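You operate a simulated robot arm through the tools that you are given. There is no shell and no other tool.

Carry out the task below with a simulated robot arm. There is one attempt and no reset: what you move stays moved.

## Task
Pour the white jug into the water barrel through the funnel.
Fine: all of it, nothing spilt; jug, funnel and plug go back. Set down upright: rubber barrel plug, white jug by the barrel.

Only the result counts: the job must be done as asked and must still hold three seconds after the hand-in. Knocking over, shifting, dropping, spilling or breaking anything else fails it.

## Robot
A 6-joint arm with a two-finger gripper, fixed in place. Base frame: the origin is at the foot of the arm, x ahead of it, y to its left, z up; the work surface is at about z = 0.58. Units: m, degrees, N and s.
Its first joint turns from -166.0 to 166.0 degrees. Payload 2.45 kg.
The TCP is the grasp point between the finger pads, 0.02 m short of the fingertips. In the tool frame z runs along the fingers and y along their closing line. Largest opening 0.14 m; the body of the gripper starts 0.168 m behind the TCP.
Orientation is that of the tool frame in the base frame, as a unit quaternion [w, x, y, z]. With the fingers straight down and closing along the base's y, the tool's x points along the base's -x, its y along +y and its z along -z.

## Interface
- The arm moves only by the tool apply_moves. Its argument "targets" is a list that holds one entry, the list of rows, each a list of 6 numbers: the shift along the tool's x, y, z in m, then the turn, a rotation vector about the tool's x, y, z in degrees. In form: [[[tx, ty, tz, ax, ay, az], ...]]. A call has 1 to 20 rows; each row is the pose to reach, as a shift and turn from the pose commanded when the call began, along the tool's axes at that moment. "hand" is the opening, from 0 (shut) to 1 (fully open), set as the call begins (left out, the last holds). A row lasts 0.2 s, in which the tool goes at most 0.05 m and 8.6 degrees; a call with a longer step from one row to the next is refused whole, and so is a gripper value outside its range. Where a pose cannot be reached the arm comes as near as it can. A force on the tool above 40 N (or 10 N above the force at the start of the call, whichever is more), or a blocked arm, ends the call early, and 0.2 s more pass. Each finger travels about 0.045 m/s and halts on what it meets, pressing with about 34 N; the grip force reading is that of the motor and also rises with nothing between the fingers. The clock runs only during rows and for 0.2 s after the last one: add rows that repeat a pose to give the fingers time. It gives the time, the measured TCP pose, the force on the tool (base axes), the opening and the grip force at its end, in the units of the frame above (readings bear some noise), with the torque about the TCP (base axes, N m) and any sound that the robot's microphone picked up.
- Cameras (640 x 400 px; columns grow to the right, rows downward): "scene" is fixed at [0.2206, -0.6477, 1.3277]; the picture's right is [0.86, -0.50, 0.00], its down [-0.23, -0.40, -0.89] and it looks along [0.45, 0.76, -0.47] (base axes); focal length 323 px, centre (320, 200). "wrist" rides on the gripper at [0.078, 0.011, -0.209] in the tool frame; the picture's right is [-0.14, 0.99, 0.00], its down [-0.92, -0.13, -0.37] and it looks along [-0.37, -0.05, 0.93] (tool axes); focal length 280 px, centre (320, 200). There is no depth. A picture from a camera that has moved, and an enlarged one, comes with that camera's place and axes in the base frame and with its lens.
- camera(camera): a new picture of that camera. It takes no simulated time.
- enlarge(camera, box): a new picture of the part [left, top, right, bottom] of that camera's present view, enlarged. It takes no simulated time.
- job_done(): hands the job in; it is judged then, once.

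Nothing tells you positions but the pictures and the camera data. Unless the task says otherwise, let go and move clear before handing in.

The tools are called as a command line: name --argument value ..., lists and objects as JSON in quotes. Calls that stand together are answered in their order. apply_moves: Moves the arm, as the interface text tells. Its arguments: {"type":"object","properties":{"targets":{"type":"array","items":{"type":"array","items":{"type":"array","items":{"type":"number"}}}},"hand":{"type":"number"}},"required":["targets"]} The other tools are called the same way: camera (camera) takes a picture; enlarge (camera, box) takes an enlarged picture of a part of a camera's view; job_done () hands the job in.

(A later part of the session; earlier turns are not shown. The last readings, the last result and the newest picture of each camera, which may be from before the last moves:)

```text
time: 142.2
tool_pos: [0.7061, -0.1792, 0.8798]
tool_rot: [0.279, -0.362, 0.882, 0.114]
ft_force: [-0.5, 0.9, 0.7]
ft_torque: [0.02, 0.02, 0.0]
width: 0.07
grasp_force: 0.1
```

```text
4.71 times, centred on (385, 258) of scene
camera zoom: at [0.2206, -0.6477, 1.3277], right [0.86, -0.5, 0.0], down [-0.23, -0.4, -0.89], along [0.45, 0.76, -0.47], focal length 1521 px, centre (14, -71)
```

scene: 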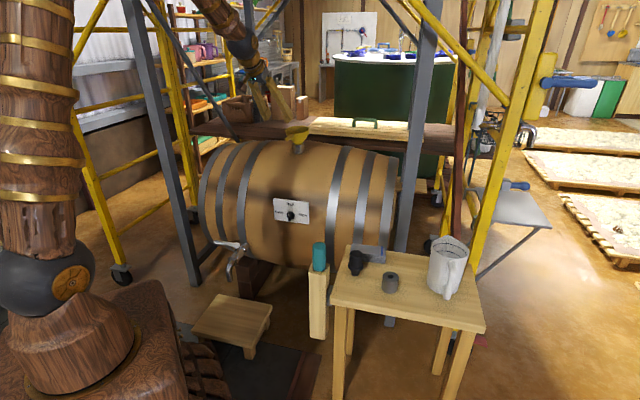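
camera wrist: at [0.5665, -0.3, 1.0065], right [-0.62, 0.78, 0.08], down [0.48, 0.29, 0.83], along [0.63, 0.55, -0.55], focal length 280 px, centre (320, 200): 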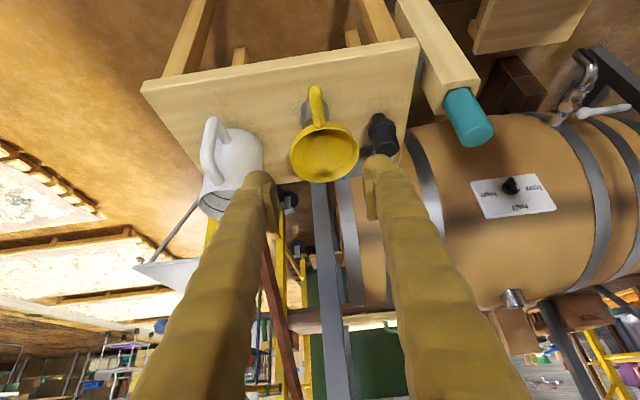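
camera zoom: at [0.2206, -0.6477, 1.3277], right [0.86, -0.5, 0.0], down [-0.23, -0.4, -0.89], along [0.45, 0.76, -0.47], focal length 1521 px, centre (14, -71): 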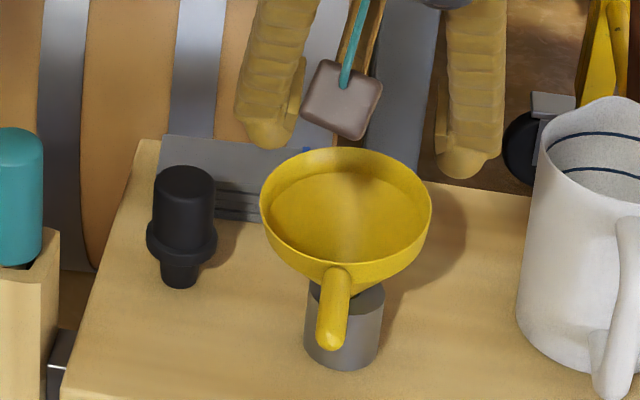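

The funnel is back in its holder, as at the start. Now the plug: I'll move above it with the fingers partly open.

apply_moves --targets '[[[-0.0178, 0.0192, 0.0358, 0, 0, 0], [-0.0355, 0.0383, 0.0717, 0, 0, 0], [-0.0533, 0.0575, 0.1075, 0, 0, 0], [-0.0711, 0.0766, 0.1433, 0, 0, 0], [-0.0888, 0.0958, 0.1792, 0, 0, 0], [-0.1066, 0.1149, 0.215, 0, 0, 0], [-0.1066, 0.1149, 0.215, 0, 0, 0]]]' --hand 0.6

camera --camera "wrist"

enlarge --camera "scene" --box '[320, 200, 430, 300]'

```text
time: 143.8
tool_pos: [0.7766, 0.0537, 0.7646]
tool_rot: [0.277, -0.363, 0.882, 0.114]
ft_force: [0.8, -0.5, 0.2]
ft_torque: [0.02, 0.02, -0.01]
width: 0.0841
grasp_force: 0.1
```

```text
taken
camera wrist: at [0.6366, -0.0686, 0.8916], right [-0.62, 0.78, 0.08], down [0.48, 0.29, 0.83], along [0.63, 0.55, -0.55], focal length 280 px, centre (320, 200)
```

wrist: 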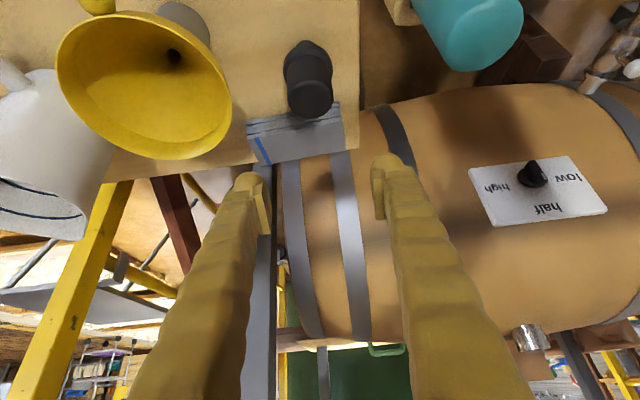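

```text
4.00 times, centred on (375, 250) of scene
camera zoom: at [0.2206, -0.6477, 1.3277], right [0.86, -0.5, 0.0], down [-0.23, -0.4, -0.89], along [0.45, 0.76, -0.47], focal length 1293 px, centre (100, 0)
```

zoom: 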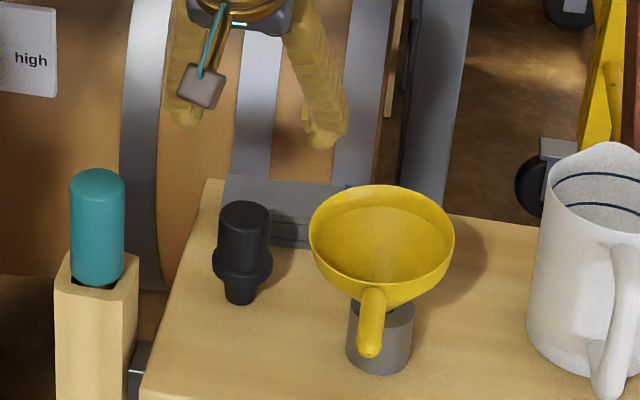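

Everything is in order. I'll lower around the plug to the pose I released it from, and grip it.

apply_moves --targets '[[[0.0177, 0.0004, 0.0242, 0, 0, 0], [0.0355, 0.0008, 0.0484, 0, 0, 0], [0.0532, 0.0008, 0.0726, 0, 0, 0], [0.0709, 0.0008, 0.0968, 0, 0, 0], [0.0709, 0.0008, 0.0968, 0, 0, 0]]]' --hand 0.6

camera --camera "wrist"

enlarge --camera "scene" --box '[335, 235, 405, 285]'

```text
time: 145.0
tool_pos: [0.774, 0.0498, 0.6444]
tool_rot: [0.279, -0.363, 0.882, 0.115]
ft_force: [0.2, 0.3, 0.1]
ft_torque: [-0.02, -0.02, -0.01]
width: 0.084
grasp_force: 0.0
```

```text
taken
camera wrist: at [0.634, -0.072, 0.7712], right [-0.62, 0.78, 0.08], down [0.47, 0.29, 0.83], along [0.63, 0.55, -0.55], focal length 280 px, centre (320, 200)
```

wrist: 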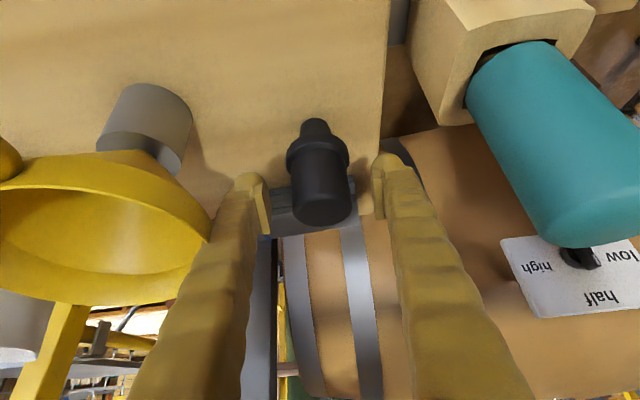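

```text
8.00 times, centred on (370, 260) of scene
camera zoom: at [0.2206, -0.6477, 1.3277], right [0.86, -0.5, 0.0], down [-0.23, -0.4, -0.89], along [0.45, 0.76, -0.47], focal length 2586 px, centre (-80, -280)
```

zoom: 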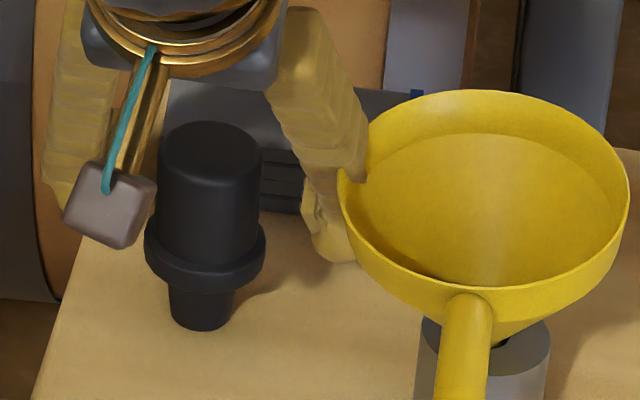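

The plug is centred between the fingers. I'll close on it.

apply_moves --targets '[[[0, 0, 0, 0, 0, 0], [0, 0, 0, 0, 0, 0], [0, 0, 0, 0, 0, 0], [0, 0, 0, 0, 0, 0], [0, 0, 0, 0, 0, 0], [0, 0, 0, 0, 0, 0]]]' --hand 0

camera --camera "wrist"

enlarge --camera "scene" --box '[335, 235, 405, 285]'

```text
time: 146.4
tool_pos: [0.7726, 0.0504, 0.6445]
tool_rot: [0.279, -0.362, 0.882, 0.115]
ft_force: [0.8, -0.4, -0.8]
ft_torque: [-0.01, -0.04, -0.02]
width: 0.0416
grasp_force: 34.7
```

```text
taken
camera wrist: at [0.634, -0.0719, 0.7714], right [-0.62, 0.78, 0.08], down [0.48, 0.29, 0.83], along [0.63, 0.55, -0.55], focal length 280 px, centre (320, 200)
```

wrist: 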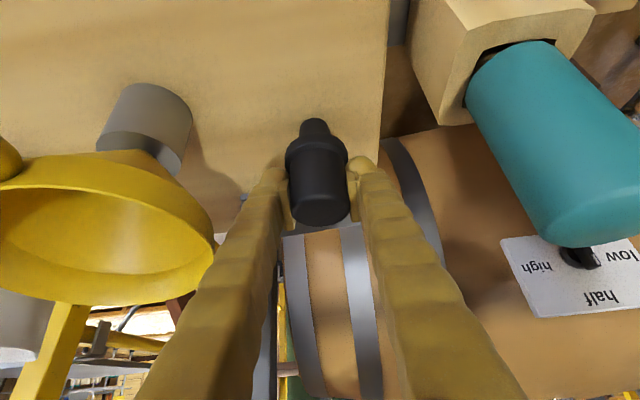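

```text
8.00 times, centred on (370, 260) of scene
camera zoom: at [0.2206, -0.6477, 1.3277], right [0.86, -0.5, 0.0], down [-0.23, -0.4, -0.89], along [0.45, 0.76, -0.47], focal length 2586 px, centre (-80, -280)
```

zoom: 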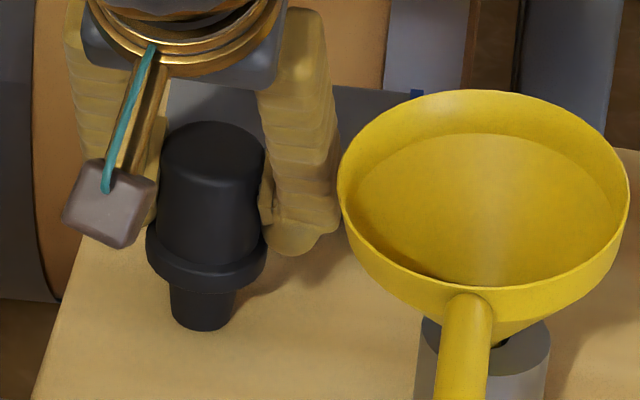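

Gripped firmly. I'll lift the plug straight up clear of everything.

apply_moves --targets '[[[-0.0053, 0, -0.0075, 0, 0, 0], [-0.0176, 0, -0.025, 0, 0, 0], [-0.0386, 0, -0.0549, 0, 0, 0], [-0.0632, 0, -0.0899, 0, 0, 0], [-0.0878, 0, -0.1249, 0, 0, 0], [-0.1124, 0, -0.1598, 0, 0, 0], [-0.137, 0, -0.1948, 0, 0, 0], [-0.158, 0, -0.2247, 0, 0, 0], [-0.1756, 0, -0.2497, 0, 0, 0], [-0.1756, 0, -0.2497, 0, 0, 0]]]' --hand 0

camera --camera "wrist"

enlarge --camera "scene" --box '[320, 130, 440, 300]'

```text
time: 148.6
tool_pos: [0.7749, 0.0505, 0.9475]
tool_rot: [0.279, -0.362, 0.882, 0.114]
ft_force: [-0.5, -0.1, -0.7]
ft_torque: [0.02, 0.01, 0.03]
width: 0.0413
grasp_force: 34.1
```

```text
taken
camera wrist: at [0.6358, -0.0712, 1.0747], right [-0.62, 0.78, 0.08], down [0.48, 0.29, 0.83], along [0.63, 0.55, -0.55], focal length 280 px, centre (320, 200)
```

wrist: 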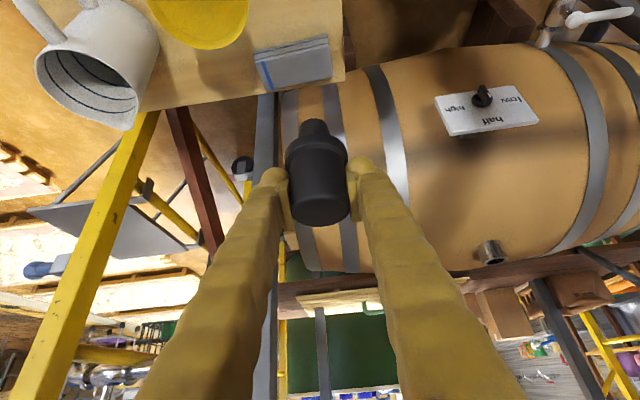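

```text
2.35 times, centred on (380, 215) of scene
camera zoom: at [0.2206, -0.6477, 1.3277], right [0.86, -0.5, 0.0], down [-0.23, -0.4, -0.89], along [0.45, 0.76, -0.47], focal length 761 px, centre (179, 165)
```

zoom: 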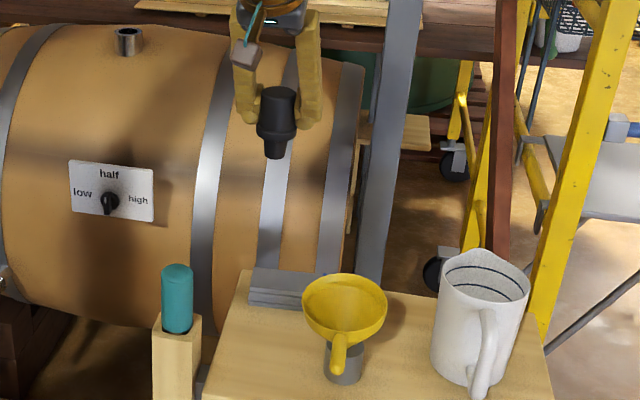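

The plug hangs upright. I'll swing it back over the bung.

apply_moves --targets '[[[-0.0309, 0.0258, 0.0172, 0.32, 0, 0.45], [-0.0618, 0.0515, 0.0344, 0.63, 0, 0.9], [-0.0927, 0.0773, 0.0516, 0.95, 0, 1.35], [-0.1236, 0.103, 0.0688, 1.27, 0, 1.8], [-0.1545, 0.1288, 0.086, 1.58, 0, 2.25], [-0.1854, 0.1545, 0.1032, 1.9, 0, 2.7], [-0.2163, 0.1803, 0.1204, 2.21, 0, 3.15], [-0.2472, 0.206, 0.1375, 2.53, 0, 3.6], [-0.2781, 0.2318, 0.1547, 2.85, 0, 4.05], [-0.309, 0.2575, 0.1719, 3.16, 0, 4.5], [-0.3399, 0.2833, 0.1891, 3.48, 0, 4.95], [-0.3708, 0.309, 0.2063, 3.8, 0, 5.4], [-0.4017, 0.3348, 0.2235, 4.11, 0, 5.85], [-0.4326, 0.3605, 0.2407, 4.43, 0, 6.3], [-0.4326, 0.3605, 0.2407, 4.43, 0, 6.3], [-0.4326, 0.3605, 0.2407, 4.43, 0, 6.3]]]' --hand 0

camera --camera "wrist"

enlarge --camera "scene" --box '[275, 90, 335, 150]'

enlarge --camera "wrist" --box '[250, 40, 390, 160]'

```text
time: 152.0
tool_pos: [0.8714, 0.6553, 1.0005]
tool_rot: [0.285, -0.303, 0.904, 0.096]
ft_force: [0.0, 0.8, 0.1]
ft_torque: [0.05, 0.0, -0.01]
width: 0.0412
grasp_force: 34.3
```

```text
taken
camera wrist: at [0.7165, 0.5528, 1.1275], right [-0.51, 0.86, 0.08], down [0.51, 0.22, 0.83], along [0.7, 0.46, -0.55], focal length 280 px, centre (320, 200)
```

wrist: 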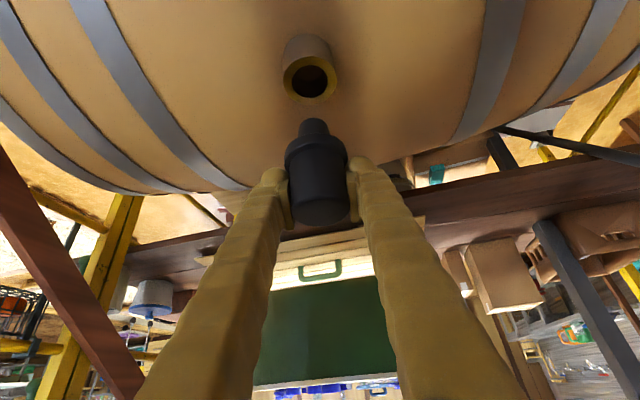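

```text
6.67 times, centred on (305, 120) of scene
camera zoom: at [0.2206, -0.6477, 1.3277], right [0.86, -0.5, 0.0], down [-0.23, -0.4, -0.89], along [0.45, 0.76, -0.47], focal length 2155 px, centre (420, 733)
```

zoom: 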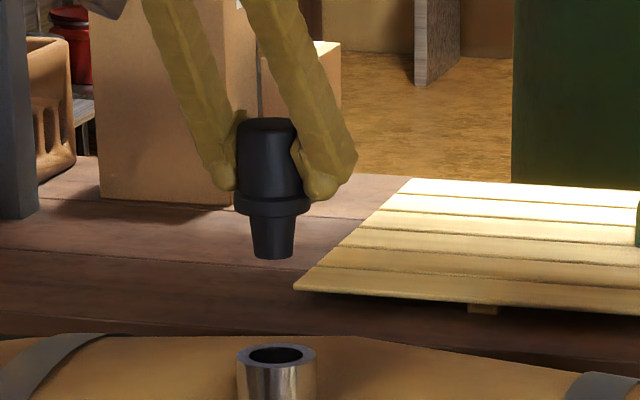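

```text
3.33 times, centred on (320, 100) of wrist
camera zoom: at [0.7165, 0.5528, 1.1275], right [-0.51, 0.86, 0.08], down [0.51, 0.22, 0.83], along [0.7, 0.46, -0.55], focal length 935 px, centre (320, 533)
```

zoom: 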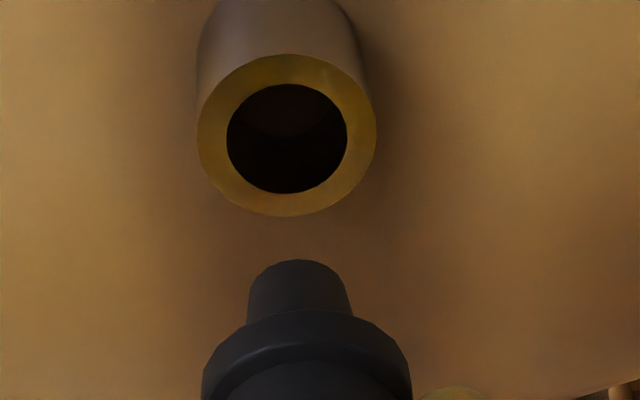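

The plug is laterally aligned with the bung in both views. I'll lower it to about 1.5 cm above the ring and check again.

apply_moves --targets '[[[0.0079, 0, 0.0113, 0, 0, 0], [0.0158, 0, 0.0225, 0, 0, 0], [0.0237, 0, 0.0338, 0, 0, 0], [0.0316, 0, 0.045, 0, 0, 0], [0.0316, 0, 0.045, 0, 0, 0]]]' --hand 0

enlarge --camera "wrist" --box '[250, 60, 390, 180]'

enlarge --camera "scene" --box '[280, 100, 330, 150]'

```text
time: 153.2
tool_pos: [0.8704, 0.6541, 0.9456]
tool_rot: [0.285, -0.303, 0.904, 0.096]
ft_force: [0.2, -0.9, -0.6]
ft_torque: [0.02, -0.03, -0.02]
width: 0.0412
grasp_force: 34.0
```

```text
3.33 times, centred on (320, 120) of wrist
camera zoom: at [0.7156, 0.5516, 1.0725], right [-0.51, 0.86, 0.08], down [0.51, 0.22, 0.83], along [0.7, 0.46, -0.55], focal length 935 px, centre (320, 467)
```

zoom: 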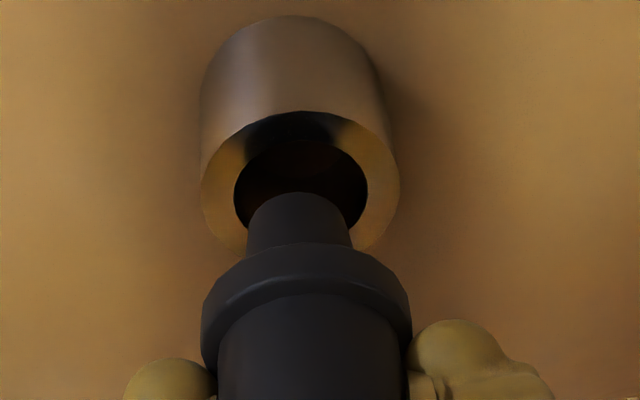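

```text
8.00 times, centred on (305, 125) of scene
camera zoom: at [0.2206, -0.6477, 1.3277], right [0.86, -0.5, 0.0], down [-0.23, -0.4, -0.89], along [0.45, 0.76, -0.47], focal length 2586 px, centre (440, 800)
```

zoom: 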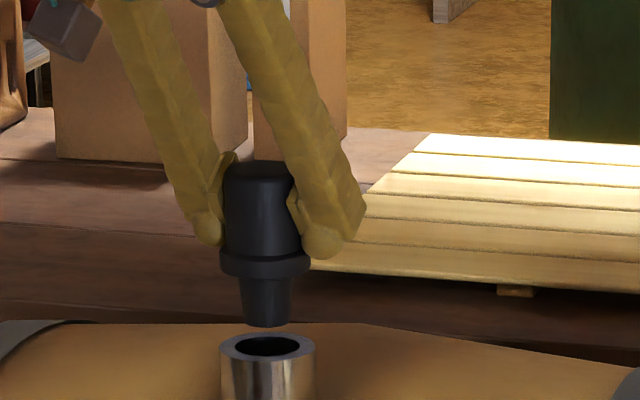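

Alignment is good within a couple of millimetres. I'll make a small correction and lower the stem into the bung.

apply_moves --targets '[[[0.0008, 0.001, -0.0006, 0, 0, 0], [0.0037, 0.001, 0.0035, 0, 0, 0], [0.0066, 0.001, 0.0076, 0, 0, 0], [0.0094, 0.001, 0.0117, 0, 0, 0], [0.0123, 0.001, 0.0158, 0, 0, 0], [0.0123, 0.001, 0.0158, 0, 0, 0]]]' --hand 0

enlarge --camera "wrist" --box '[250, 60, 390, 180]'

enlarge --camera "scene" --box '[280, 105, 330, 155]'

```text
time: 154.6
tool_pos: [0.8702, 0.6535, 0.9245]
tool_rot: [0.286, -0.303, 0.904, 0.096]
ft_force: [-0.6, 0.7, -1.2]
ft_torque: [0.0, -0.01, 0.02]
width: 0.0411
grasp_force: 34.2
```

```text
3.33 times, centred on (320, 120) of wrist
camera zoom: at [0.7143, 0.551, 1.0523], right [-0.51, 0.86, 0.08], down [0.51, 0.22, 0.83], along [0.7, 0.46, -0.55], focal length 935 px, centre (320, 467)
```

zoom: 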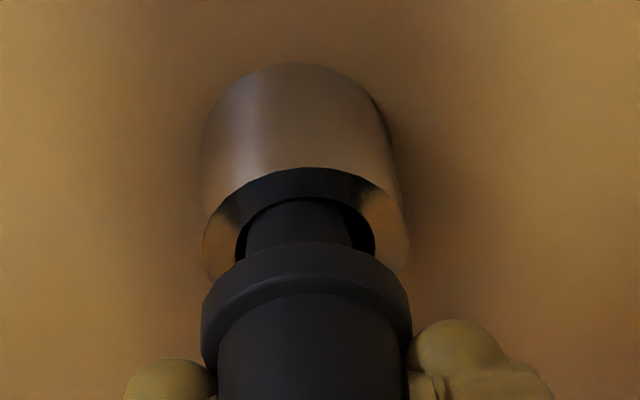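

```text
8.00 times, centred on (305, 130) of scene
camera zoom: at [0.2206, -0.6477, 1.3277], right [0.86, -0.5, 0.0], down [-0.23, -0.4, -0.89], along [0.45, 0.76, -0.47], focal length 2586 px, centre (440, 760)
```

zoom: 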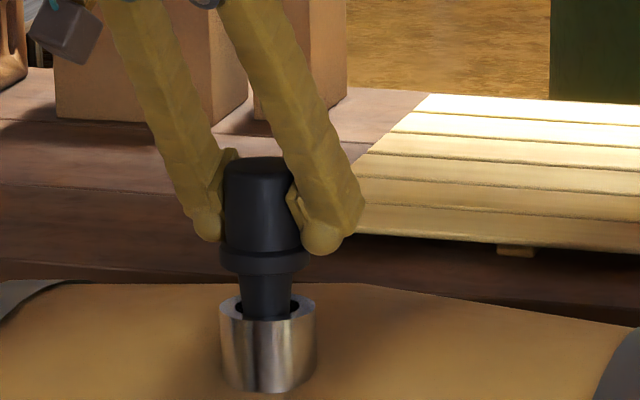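

The stem has entered the bung. I'll nudge 1 mm left and continue down slowly.

apply_moves --targets '[[[0.0, 0.0012, 0.0, 0, 0, 0], [0.0023, 0.0012, 0.0033, 0, 0, 0], [0.0046, 0.0012, 0.0065, 0, 0, 0], [0.0069, 0.0012, 0.0098, 0, 0, 0], [0.0086, 0.0012, 0.0123, 0, 0, 0], [0.0086, 0.0012, 0.0123, 0, 0, 0]]]' --hand 0

enlarge --camera "wrist" --box '[250, 60, 390, 180]'

enlarge --camera "scene" --box '[280, 105, 330, 155]'

```text
time: 156.0
tool_pos: [0.8685, 0.6542, 0.9112]
tool_rot: [0.285, -0.303, 0.904, 0.095]
ft_force: [-0.4, 0.6, -1.3]
ft_torque: [-0.01, -0.05, -0.02]
width: 0.041
grasp_force: 34.2
```

```text
3.33 times, centred on (320, 120) of wrist
camera zoom: at [0.7135, 0.5527, 1.0372], right [-0.51, 0.86, 0.08], down [0.51, 0.22, 0.83], along [0.7, 0.46, -0.55], focal length 935 px, centre (320, 467)
```

zoom: 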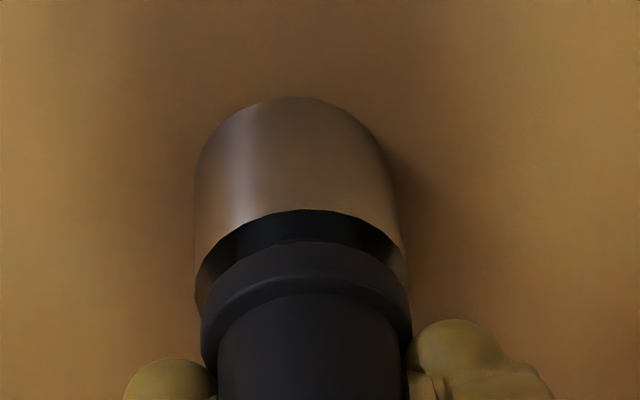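

```text
8.00 times, centred on (305, 130) of scene
camera zoom: at [0.2206, -0.6477, 1.3277], right [0.86, -0.5, 0.0], down [-0.23, -0.4, -0.89], along [0.45, 0.76, -0.47], focal length 2586 px, centre (440, 760)
```

zoom: 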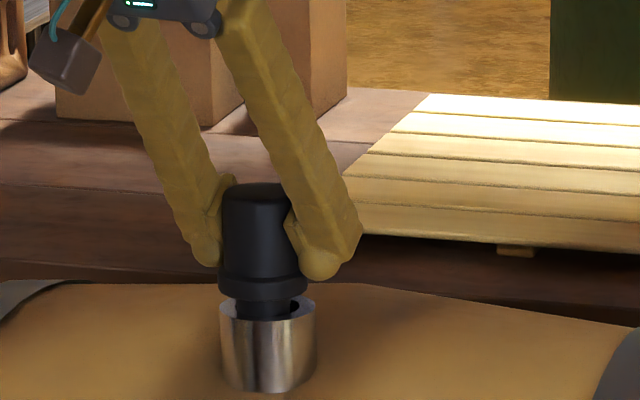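

apply_moves --targets '[[[0.0, -0.002, 0.0, 0, 0, 0], [0.0012, -0.002, 0.0016, 0, 0, 0], [0.0023, -0.002, 0.0033, 0, 0, 0], [0.0035, -0.002, 0.0049, 0, 0, 0], [0.0035, -0.002, 0.0049, 0, 0, 0]]]' --hand 0

enlarge --camera "scene" --box '[280, 105, 330, 155]'

```text
time: 157.2
tool_pos: [0.87, 0.6527, 0.9046]
tool_rot: [0.285, -0.302, 0.904, 0.096]
ft_force: [4.0, 2.8, 3.2]
ft_torque: [0.08, -0.09, 0.0]
width: 0.0412
grasp_force: 33.9
```

```text
8.00 times, centred on (305, 130) of scene
camera zoom: at [0.2206, -0.6477, 1.3277], right [0.86, -0.5, 0.0], down [-0.23, -0.4, -0.89], along [0.45, 0.76, -0.47], focal length 2586 px, centre (440, 760)
```

zoom: 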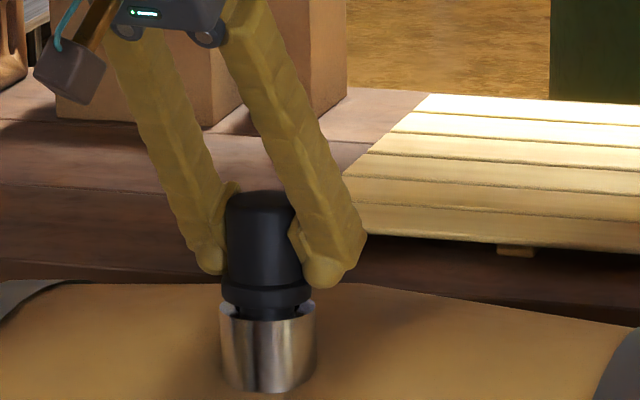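

The hole pushes the plug outward slightly, so I'll ease outward and continue down.

apply_moves --targets '[[[-0.0012, 0, 0.0009, 0, 0, 0], [-0.0006, 0, 0.0017, 0, 0, 0], [-0.0001, 0, 0.0025, 0, 0, 0], [-0.0001, 0, 0.0025, 0, 0, 0]]]' --hand 0

```text
time: 158.2
tool_pos: [0.8705, 0.6544, 0.9026]
tool_rot: [0.286, -0.302, 0.904, 0.096]
ft_force: [0.8, -0.2, -0.3]
ft_torque: [-0.03, -0.03, 0.02]
width: 0.0413
grasp_force: 34.2
```

apply_moves --targets '[[[0.0006, 0, 0.0008, 0, 0, 0], [0.0012, 0, 0.0016, 0, 0, 0], [0.0012, 0, 0.0016, 0, 0, 0]]]' --hand 0

enlarge --camera "scene" --box '[280, 105, 330, 155]'

```text
time: 159.0
tool_pos: [0.8697, 0.6543, 0.9002]
tool_rot: [0.286, -0.302, 0.904, 0.096]
ft_force: [-0.7, 0.2, -0.3]
ft_torque: [0.02, 0.0, 0.05]
width: 0.041
grasp_force: 34.1
```

```text
8.00 times, centred on (305, 130) of scene
camera zoom: at [0.2206, -0.6477, 1.3277], right [0.86, -0.5, 0.0], down [-0.23, -0.4, -0.89], along [0.45, 0.76, -0.47], focal length 2586 px, centre (440, 760)
```

zoom: 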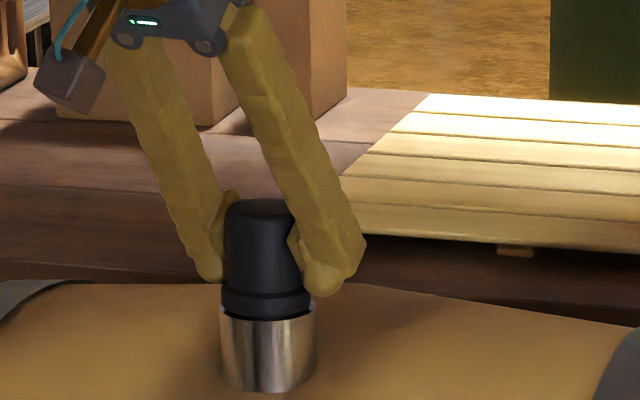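

apply_moves --targets '[[[0.0006, 0, 0.0008, 0, 0, 0], [0.0012, 0, 0.0016, 0, 0, 0], [0.0012, 0, 0.0016, 0, 0, 0]]]' --hand 0

```text
time: 159.8
tool_pos: [0.8696, 0.6539, 0.8995]
tool_rot: [0.286, -0.302, 0.904, 0.096]
ft_force: [2.2, 2.7, 0.9]
ft_torque: [0.0, -0.09, 0.01]
width: 0.0412
grasp_force: 33.6
```

apply_moves --targets '[[[-0.0004, 0, 0.0003, 0, 0, 0], [0.0002, 0, 0.0011, 0, 0, 0], [0.0008, 0, 0.0019, 0, 0, 0], [0.0008, 0, 0.0019, 0, 0, 0]]]' --hand 0

enlarge --camera "scene" --box '[280, 105, 330, 155]'

enlarge --camera "wrist" --box '[250, 60, 390, 180]'

```text
time: 160.8
tool_pos: [0.8697, 0.655, 0.8986]
tool_rot: [0.287, -0.302, 0.904, 0.095]
ft_force: [-6.8, -4.6, 22.2]
ft_torque: [-0.08, -0.04, -0.06]
width: 0.0409
grasp_force: 33.3
```

```text
8.00 times, centred on (305, 130) of scene
camera zoom: at [0.2206, -0.6477, 1.3277], right [0.86, -0.5, 0.0], down [-0.23, -0.4, -0.89], along [0.45, 0.76, -0.47], focal length 2586 px, centre (440, 760)
```

zoom: 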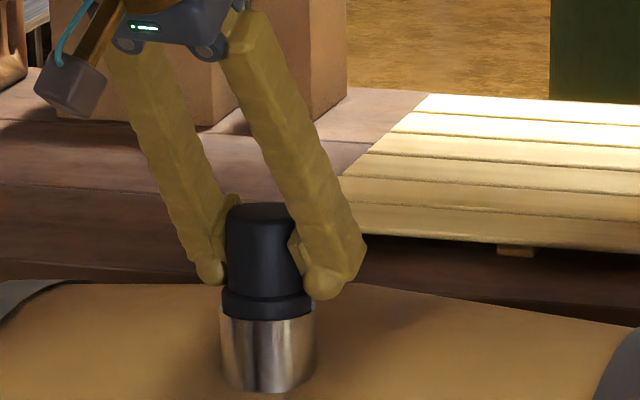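

```text
3.33 times, centred on (320, 120) of wrist
camera zoom: at [0.7153, 0.5522, 1.0252], right [-0.51, 0.86, 0.08], down [0.51, 0.22, 0.83], along [0.7, 0.46, -0.55], focal length 935 px, centre (320, 467)
```

zoom: 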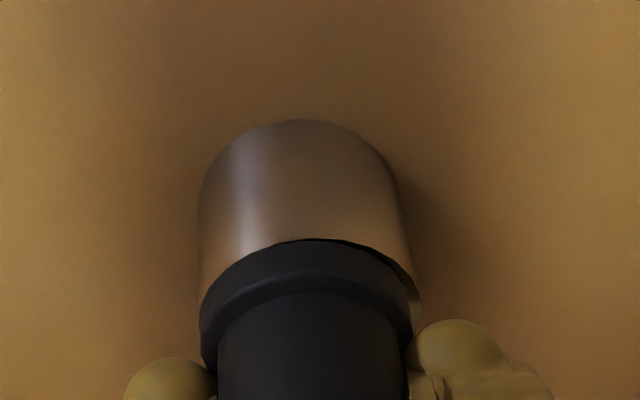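

The plug is seated on the ring (22 N upward). I'll relax the push slightly and release.

apply_moves --targets '[[[-0.0003, 0, -0.0004, 0, 0, 0], [-0.0003, 0, -0.0004, 0, 0, 0]]]' --hand 0

apply_moves --targets '[[[0, 0, 0, 0, 0, 0], [0, 0, 0, 0, 0, 0], [0, 0, 0, 0, 0, 0], [0, 0, 0, 0, 0, 0], [0, 0, 0, 0, 0, 0]]]' --hand 0.75

enlarge --camera "scene" --box '[280, 105, 330, 155]'

camera --camera "wrist"

```text
time: 161.4
tool_pos: [0.8709, 0.6537, 0.8993]
tool_rot: [0.287, -0.303, 0.904, 0.096]
ft_force: [4.1, 1.4, 22.1]
ft_torque: [0.07, -0.4, 0.01]
width: 0.0407
grasp_force: 33.9
```

```text
time: 162.6
tool_pos: [0.8683, 0.6539, 0.8967]
tool_rot: [0.286, -0.303, 0.904, 0.097]
ft_force: [0.3, 0.0, -0.1]
ft_torque: [0.02, 0.04, 0.02]
width: 0.105
grasp_force: 0.0
```

```text
8.00 times, centred on (305, 130) of scene
camera zoom: at [0.2206, -0.6477, 1.3277], right [0.86, -0.5, 0.0], down [-0.23, -0.4, -0.89], along [0.45, 0.76, -0.47], focal length 2586 px, centre (440, 760)
```

zoom: 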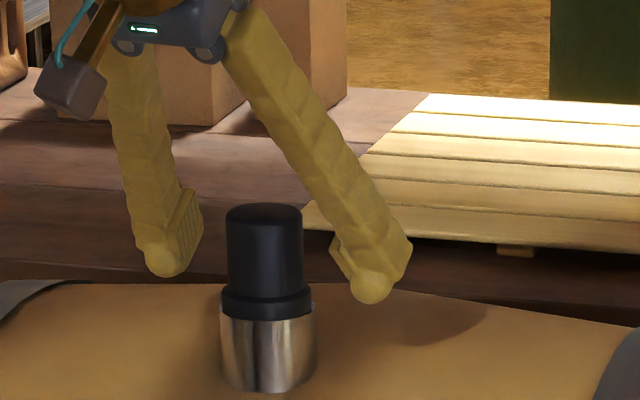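

```text
taken
camera wrist: at [0.7151, 0.5521, 1.0244], right [-0.51, 0.86, 0.08], down [0.51, 0.22, 0.83], along [0.7, 0.46, -0.55], focal length 280 px, centre (320, 200)
```

wrist: 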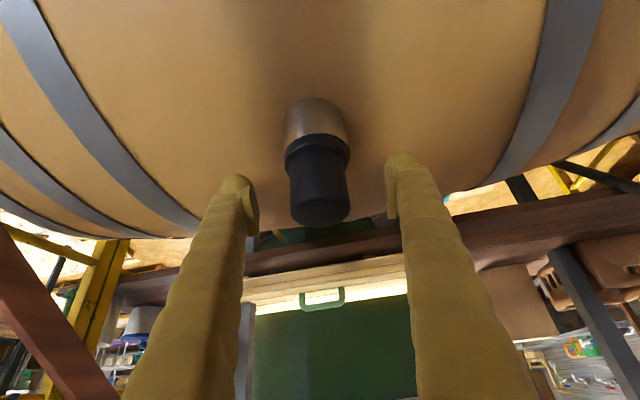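

The plug is seated as at the start. I'll back away clear and inspect the whole scene.

apply_moves --targets '[[[-0.006, 0, -0.012, 0, 0, 0], [-0.02, 0, -0.045, 0, 0, 0], [-0.03, 0, -0.085, 0, 0, 0], [-0.03, 0, -0.13, 0, 0, 0], [-0.03, 0, -0.175, 0, 0, 0], [-0.03, 0, -0.215, 0, 0, 0], [-0.03, 0, -0.215, 0, 0, 0]]]' --hand 0.75

camera --camera "scene"

enlarge --camera "scene" --box '[275, 105, 335, 155]'

enlarge --camera "scene" --box '[320, 220, 500, 340]'

enlarge --camera "scene" --box '[360, 235, 420, 300]'

```text
time: 164.2
tool_pos: [0.7919, 0.5954, 1.0903]
tool_rot: [0.285, -0.302, 0.905, 0.095]
ft_force: [-0.3, -0.4, 0.8]
ft_torque: [0.04, 0.02, 0.01]
width: 0.105
grasp_force: 0.0
```

```text
taken
```

scene: 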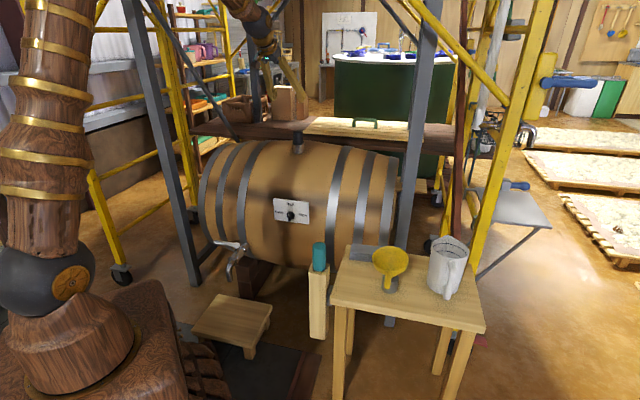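

```text
8.00 times, centred on (305, 130) of scene
camera zoom: at [0.2206, -0.6477, 1.3277], right [0.86, -0.5, 0.0], down [-0.23, -0.4, -0.89], along [0.45, 0.76, -0.47], focal length 2586 px, centre (440, 760)
```

zoom: 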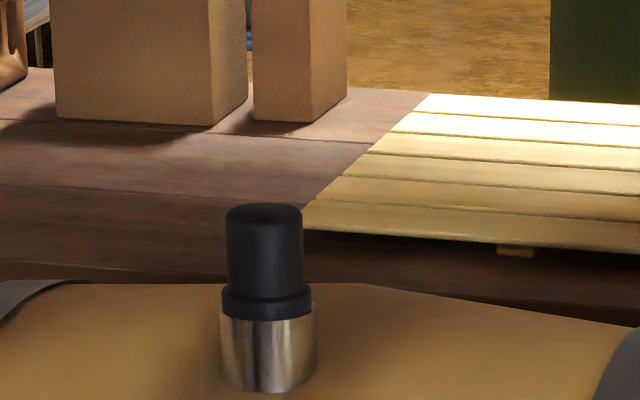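

```text
3.33 times, centred on (410, 280) of scene
camera zoom: at [0.2206, -0.6477, 1.3277], right [0.86, -0.5, 0.0], down [-0.23, -0.4, -0.89], along [0.45, 0.76, -0.47], focal length 1078 px, centre (20, -67)
```

zoom: 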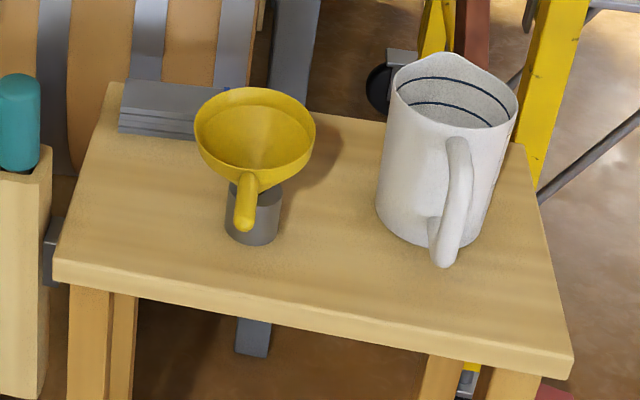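

```text
6.15 times, centred on (390, 268) of scene
camera zoom: at [0.2206, -0.6477, 1.3277], right [0.86, -0.5, 0.0], down [-0.23, -0.4, -0.89], along [0.45, 0.76, -0.47], focal length 1989 px, centre (-111, -215)
```

zoom: 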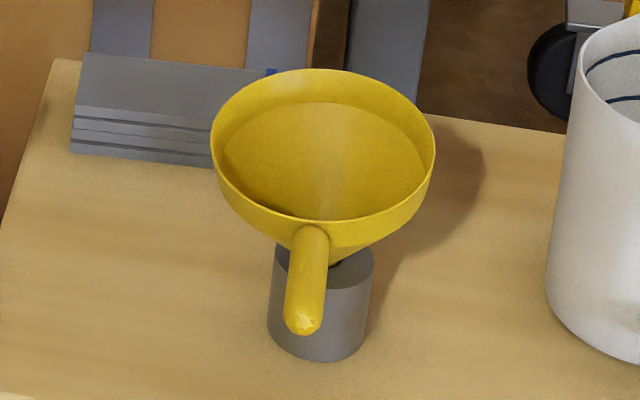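

Plug, funnel and jug are back in place. One last close look at the jug's inside and the surroundings for any leftovers or spills.

enlarge --camera "scene" --box '[420, 225, 480, 305]'

enlarge --camera "scene" --box '[190, 120, 420, 290]'

camera --camera "wrist"

```text
5.00 times, centred on (450, 265) of scene
camera zoom: at [0.2206, -0.6477, 1.3277], right [0.86, -0.5, 0.0], down [-0.23, -0.4, -0.89], along [0.45, 0.76, -0.47], focal length 1616 px, centre (-330, -125)
```

zoom: 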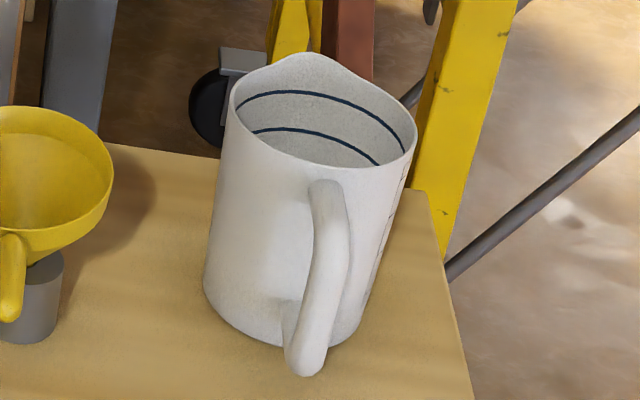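

```text
2.35 times, centred on (305, 205) of scene
camera zoom: at [0.2206, -0.6477, 1.3277], right [0.86, -0.5, 0.0], down [-0.23, -0.4, -0.89], along [0.45, 0.76, -0.47], focal length 761 px, centre (355, 188)
```

zoom: 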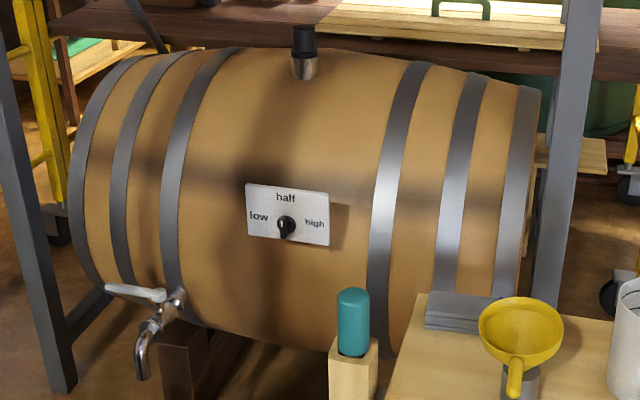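

```text
taken
camera wrist: at [0.6374, 0.4929, 1.2172], right [-0.51, 0.86, 0.08], down [0.51, 0.22, 0.83], along [0.69, 0.46, -0.55], focal length 280 px, centre (320, 200)
```

wrist: 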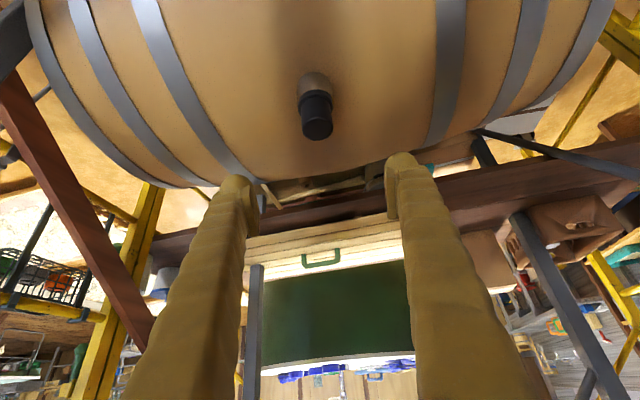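

All looks right. I'll return the arm to its starting pose, which also gives a top-down view into the jug for a final check.

apply_moves --targets '[[[0.0183, -0.0318, -0.0224, 0.81, 2.42, 2.56], [0.0366, -0.0637, -0.0448, 1.62, 4.84, 5.13], [0.0549, -0.0955, -0.0672, 2.43, 7.26, 7.69], [0.0732, -0.1274, -0.0896, 3.25, 9.67, 10.25], [0.0915, -0.1592, -0.112, 4.06, 12.09, 12.81], [0.1098, -0.1911, -0.1344, 4.87, 14.51, 15.38], [0.1282, -0.2229, -0.1568, 5.68, 16.93, 17.94], [0.1465, -0.2547, -0.1792, 6.49, 19.35, 20.5], [0.1648, -0.2866, -0.2016, 7.3, 21.77, 23.07], [0.1831, -0.3184, -0.224, 8.11, 24.19, 25.63], [0.2014, -0.3503, -0.2464, 8.93, 26.6, 28.19], [0.2197, -0.3821, -0.2688, 9.74, 29.02, 30.75], [0.238, -0.414, -0.2912, 10.55, 31.44, 33.32], [0.2563, -0.4458, -0.3136, 11.36, 33.86, 35.88], [0.2563, -0.4458, -0.3136, 11.36, 33.86, 35.88]]]' --hand 1

camera --camera "wrist"

enlarge --camera "wrist" --box '[240, 120, 330, 245]'

```text
time: 167.4
tool_pos: [0.75, 0.0039, 1.1996]
tool_rot: [-0.001, 0.0, 1.0, 0.0]
ft_force: [1.1, -0.2, 0.1]
ft_torque: [0.02, 0.0, -0.02]
width: 0.1399
grasp_force: 0.0
```

```text
taken
camera wrist: at [0.6709, 0.0164, 1.4098], right [0.14, 0.99, 0.0], down [0.92, -0.13, 0.37], along [0.36, -0.05, -0.93], focal length 280 px, centre (320, 200)
```

wrist: 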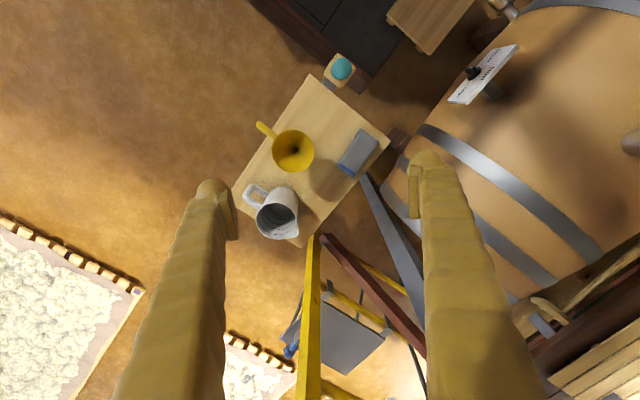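

```text
3.20 times, centred on (285, 182) of wrist
camera zoom: at [0.6709, 0.0164, 1.4098], right [0.14, 0.99, 0.0], down [0.92, -0.13, 0.37], along [0.36, -0.05, -0.93], focal length 897 px, centre (432, 256)
```

zoom: 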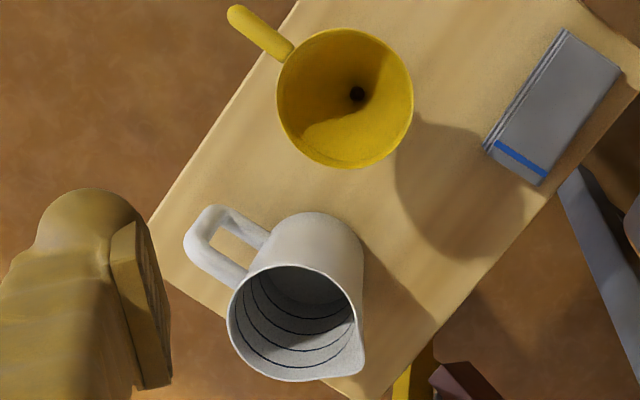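

The jug is empty and in place. The funnel leans a bit more towards its handle than at the start, so I'll look closer at how it sits.

enlarge --camera "wrist" --box '[250, 110, 330, 180]'

enlarge --camera "scene" --box '[365, 240, 415, 300]'

```text
5.71 times, centred on (290, 145) of wrist
camera zoom: at [0.6709, 0.0164, 1.4098], right [0.14, 0.99, 0.0], down [0.92, -0.13, 0.37], along [0.36, -0.05, -0.93], focal length 1602 px, centre (491, 514)
```

zoom: 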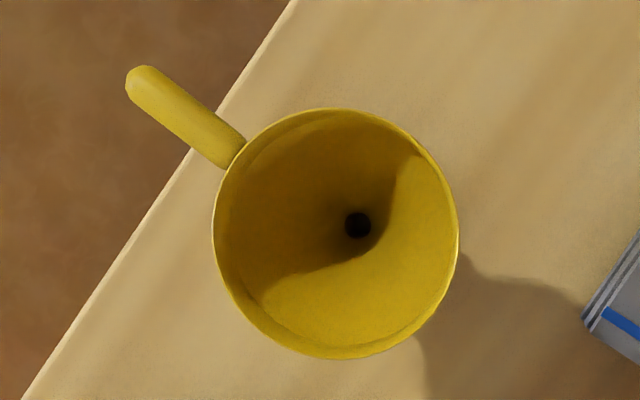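

```text
6.67 times, centred on (390, 270) of scene
camera zoom: at [0.2206, -0.6477, 1.3277], right [0.86, -0.5, 0.0], down [-0.23, -0.4, -0.89], along [0.45, 0.76, -0.47], focal length 2155 px, centre (-147, -267)
```

zoom: 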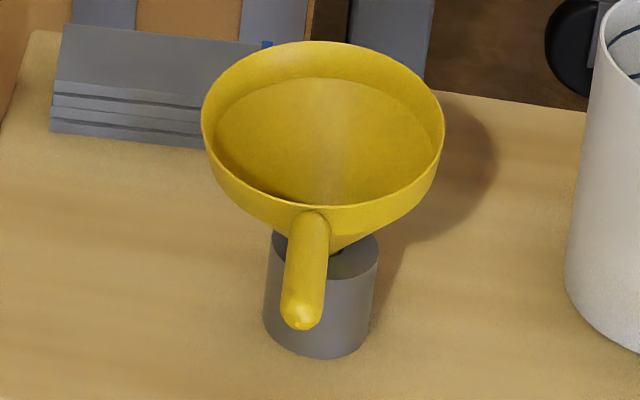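

It sits in the holder but leans about 9–10°, more than the initial ~3°. I'll regrip the handle with a matching tilt and straighten it; first I'll move to an approach pose behind the handle.

apply_moves --targets '[[[0.0068, -0.0169, 0.0349, -1.0, -3.55, -3.7], [0.0135, -0.0338, 0.0698, -2.0, -7.09, -7.39], [0.0203, -0.0507, 0.1047, -3.0, -10.64, -11.09], [0.0271, -0.0676, 0.1395, -4.0, -14.19, -14.78], [0.0338, -0.0845, 0.1744, -5.0, -17.73, -18.48], [0.0406, -0.1014, 0.2093, -6.0, -21.28, -22.17], [0.0474, -0.1183, 0.2442, -7.0, -24.83, -25.87], [0.0541, -0.1352, 0.2791, -8.0, -28.37, -29.56], [0.0609, -0.1521, 0.314, -9.0, -31.92, -33.26], [0.0677, -0.169, 0.3488, -10.0, -35.47, -36.95], [0.0744, -0.1859, 0.3837, -11.0, -39.01, -40.65], [0.0812, -0.2028, 0.4186, -12.0, -42.56, -44.34], [0.0812, -0.2028, 0.4186, -12.0, -42.56, -44.34]]]' --hand 0.5

camera --camera "wrist"

enlarge --camera "wrist" --box '[250, 80, 400, 210]'

```text
time: 170.2
tool_pos: [0.6679, -0.1991, 0.7815]
tool_rot: [0.354, -0.367, 0.855, 0.099]
ft_force: [0.5, -0.3, -0.2]
ft_torque: [0.0, -0.02, 0.0]
width: 0.0699
grasp_force: 0.0
```

```text
taken
camera wrist: at [0.5107, -0.3257, 0.8811], right [-0.63, 0.78, 0.0], down [0.34, 0.27, 0.9], along [0.7, 0.57, -0.43], focal length 280 px, centre (320, 200)
```

wrist: 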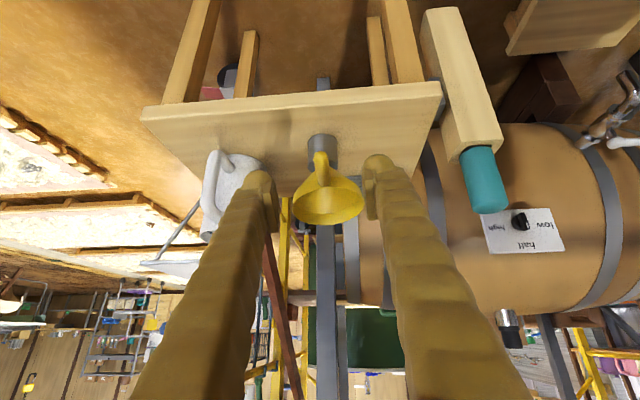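

```text
3.08 times, centred on (325, 145) of wrist
camera zoom: at [0.5107, -0.3257, 0.8811], right [-0.63, 0.78, 0.0], down [0.34, 0.27, 0.9], along [0.7, 0.57, -0.43], focal length 863 px, centre (305, 369)
```

zoom: 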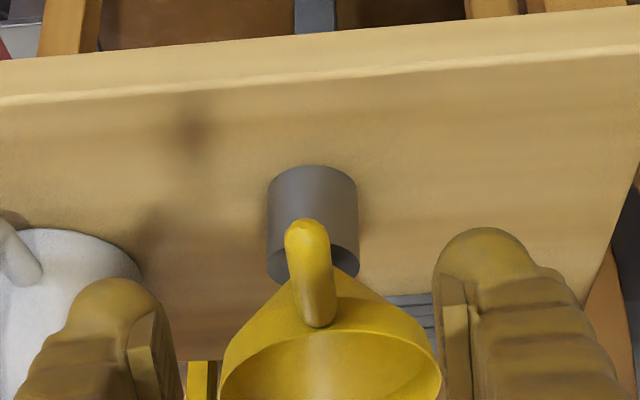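

Handle is visible ahead, and I've triangulated its tip at about (0.736, -0.146, 0.686). I'll advance so the pads straddle it.

apply_moves --targets '[[[-0.0015, -0.0001, 0.03, 0, 0, 0], [-0.003, -0.0003, 0.065, 0, 0, 0], [-0.0047, -0.0004, 0.1, 0, 0, 0], [-0.0059, -0.0005, 0.125, 0, 0, 0], [-0.0065, -0.0005, 0.1374, 0, 0, 0], [-0.0065, -0.0005, 0.1374, 0, 0, 0]]]' --hand 0.5

camera --camera "wrist"

enlarge --camera "wrist" --box '[230, 120, 410, 290]'

```text
time: 171.6
tool_pos: [0.7441, -0.138, 0.6861]
tool_rot: [0.352, -0.367, 0.855, 0.101]
ft_force: [-0.4, 0.5, 0.3]
ft_torque: [-0.02, 0.0, -0.02]
width: 0.0703
grasp_force: 0.2
```

```text
taken
camera wrist: at [0.5885, -0.2637, 0.7856], right [-0.63, 0.78, 0.01], down [0.34, 0.26, 0.9], along [0.7, 0.57, -0.43], focal length 280 px, centre (320, 200)
```

wrist: 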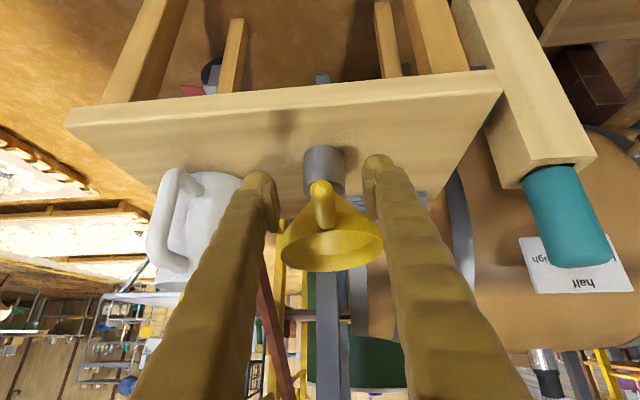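

```text
2.35 times, centred on (320, 205) of wrist
camera zoom: at [0.5885, -0.2637, 0.7856], right [-0.63, 0.78, 0.01], down [0.34, 0.26, 0.9], along [0.7, 0.57, -0.43], focal length 660 px, centre (320, 188)
```

zoom: 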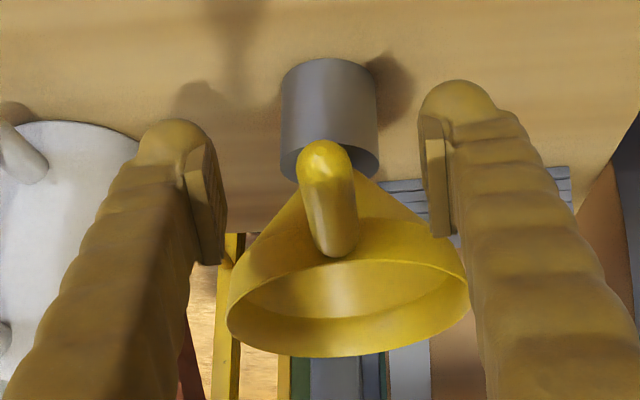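

The handle lies between the pads. I'll close, then rotate about 9° around the seat to stand the funnel upright.

apply_moves --targets '[[[0, 0, 0, 0, 0, 0], [0, 0, 0, 0, 0, 0], [0, 0, 0, 0, 0, 0], [0, 0, 0, 0, 0, 0], [0, 0, 0, 0, 0, 0]]]' --hand 0

```text
time: 172.8
tool_pos: [0.745, -0.1371, 0.6864]
tool_rot: [0.351, -0.368, 0.855, 0.101]
ft_force: [0.3, 1.1, -0.3]
ft_torque: [0.06, 0.0, 0.05]
width: 0.0137
grasp_force: 33.6
```

apply_moves --targets '[[[-0.0031, -0.0014, -0.0007, -0.82, 1.54, 0.57], [-0.0061, -0.0028, -0.0014, -1.64, 3.09, 1.14], [-0.0092, -0.0041, -0.002, -2.46, 4.63, 1.71], [-0.0122, -0.0055, -0.0027, -3.28, 6.18, 2.28], [-0.0153, -0.0069, -0.0034, -4.1, 7.72, 2.85], [-0.0153, -0.0069, -0.0034, -4.1, 7.72, 2.85]]]' --hand 0

camera --camera "wrist"

enlarge --camera "scene" --box '[350, 220, 430, 300]'

```text
time: 174.2
tool_pos: [0.7525, -0.1351, 0.6997]
tool_rot: [0.278, -0.365, 0.881, 0.113]
ft_force: [0.8, 1.5, -1.0]
ft_torque: [0.02, -0.04, -0.01]
width: 0.0134
grasp_force: 34.2
```

```text
taken
camera wrist: at [0.6145, -0.257, 0.8264], right [-0.62, 0.78, 0.08], down [0.47, 0.29, 0.83], along [0.63, 0.55, -0.55], focal length 280 px, centre (320, 200)
```

wrist: 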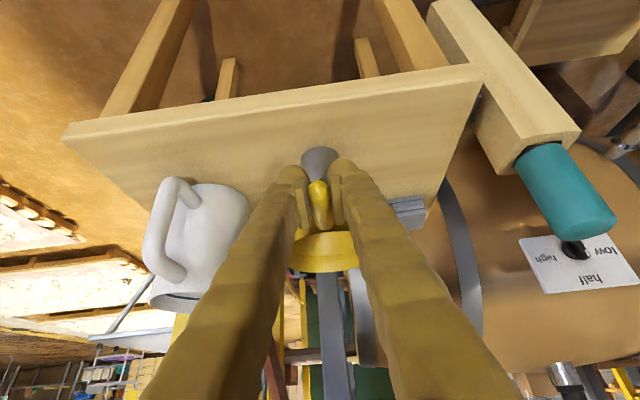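

```text
5.00 times, centred on (390, 260) of scene
camera zoom: at [0.2206, -0.6477, 1.3277], right [0.86, -0.5, 0.0], down [-0.23, -0.4, -0.89], along [0.45, 0.76, -0.47], focal length 1616 px, centre (-30, -100)
```

zoom: 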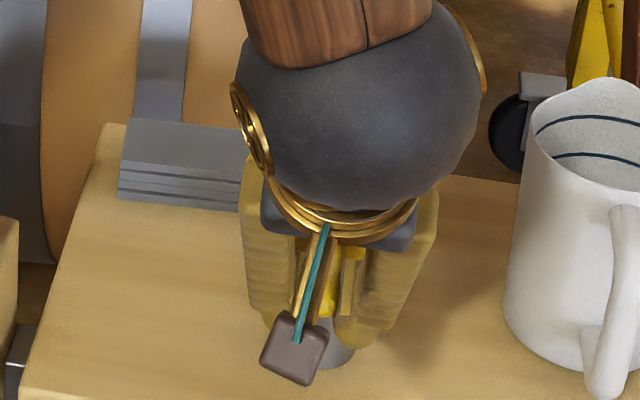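

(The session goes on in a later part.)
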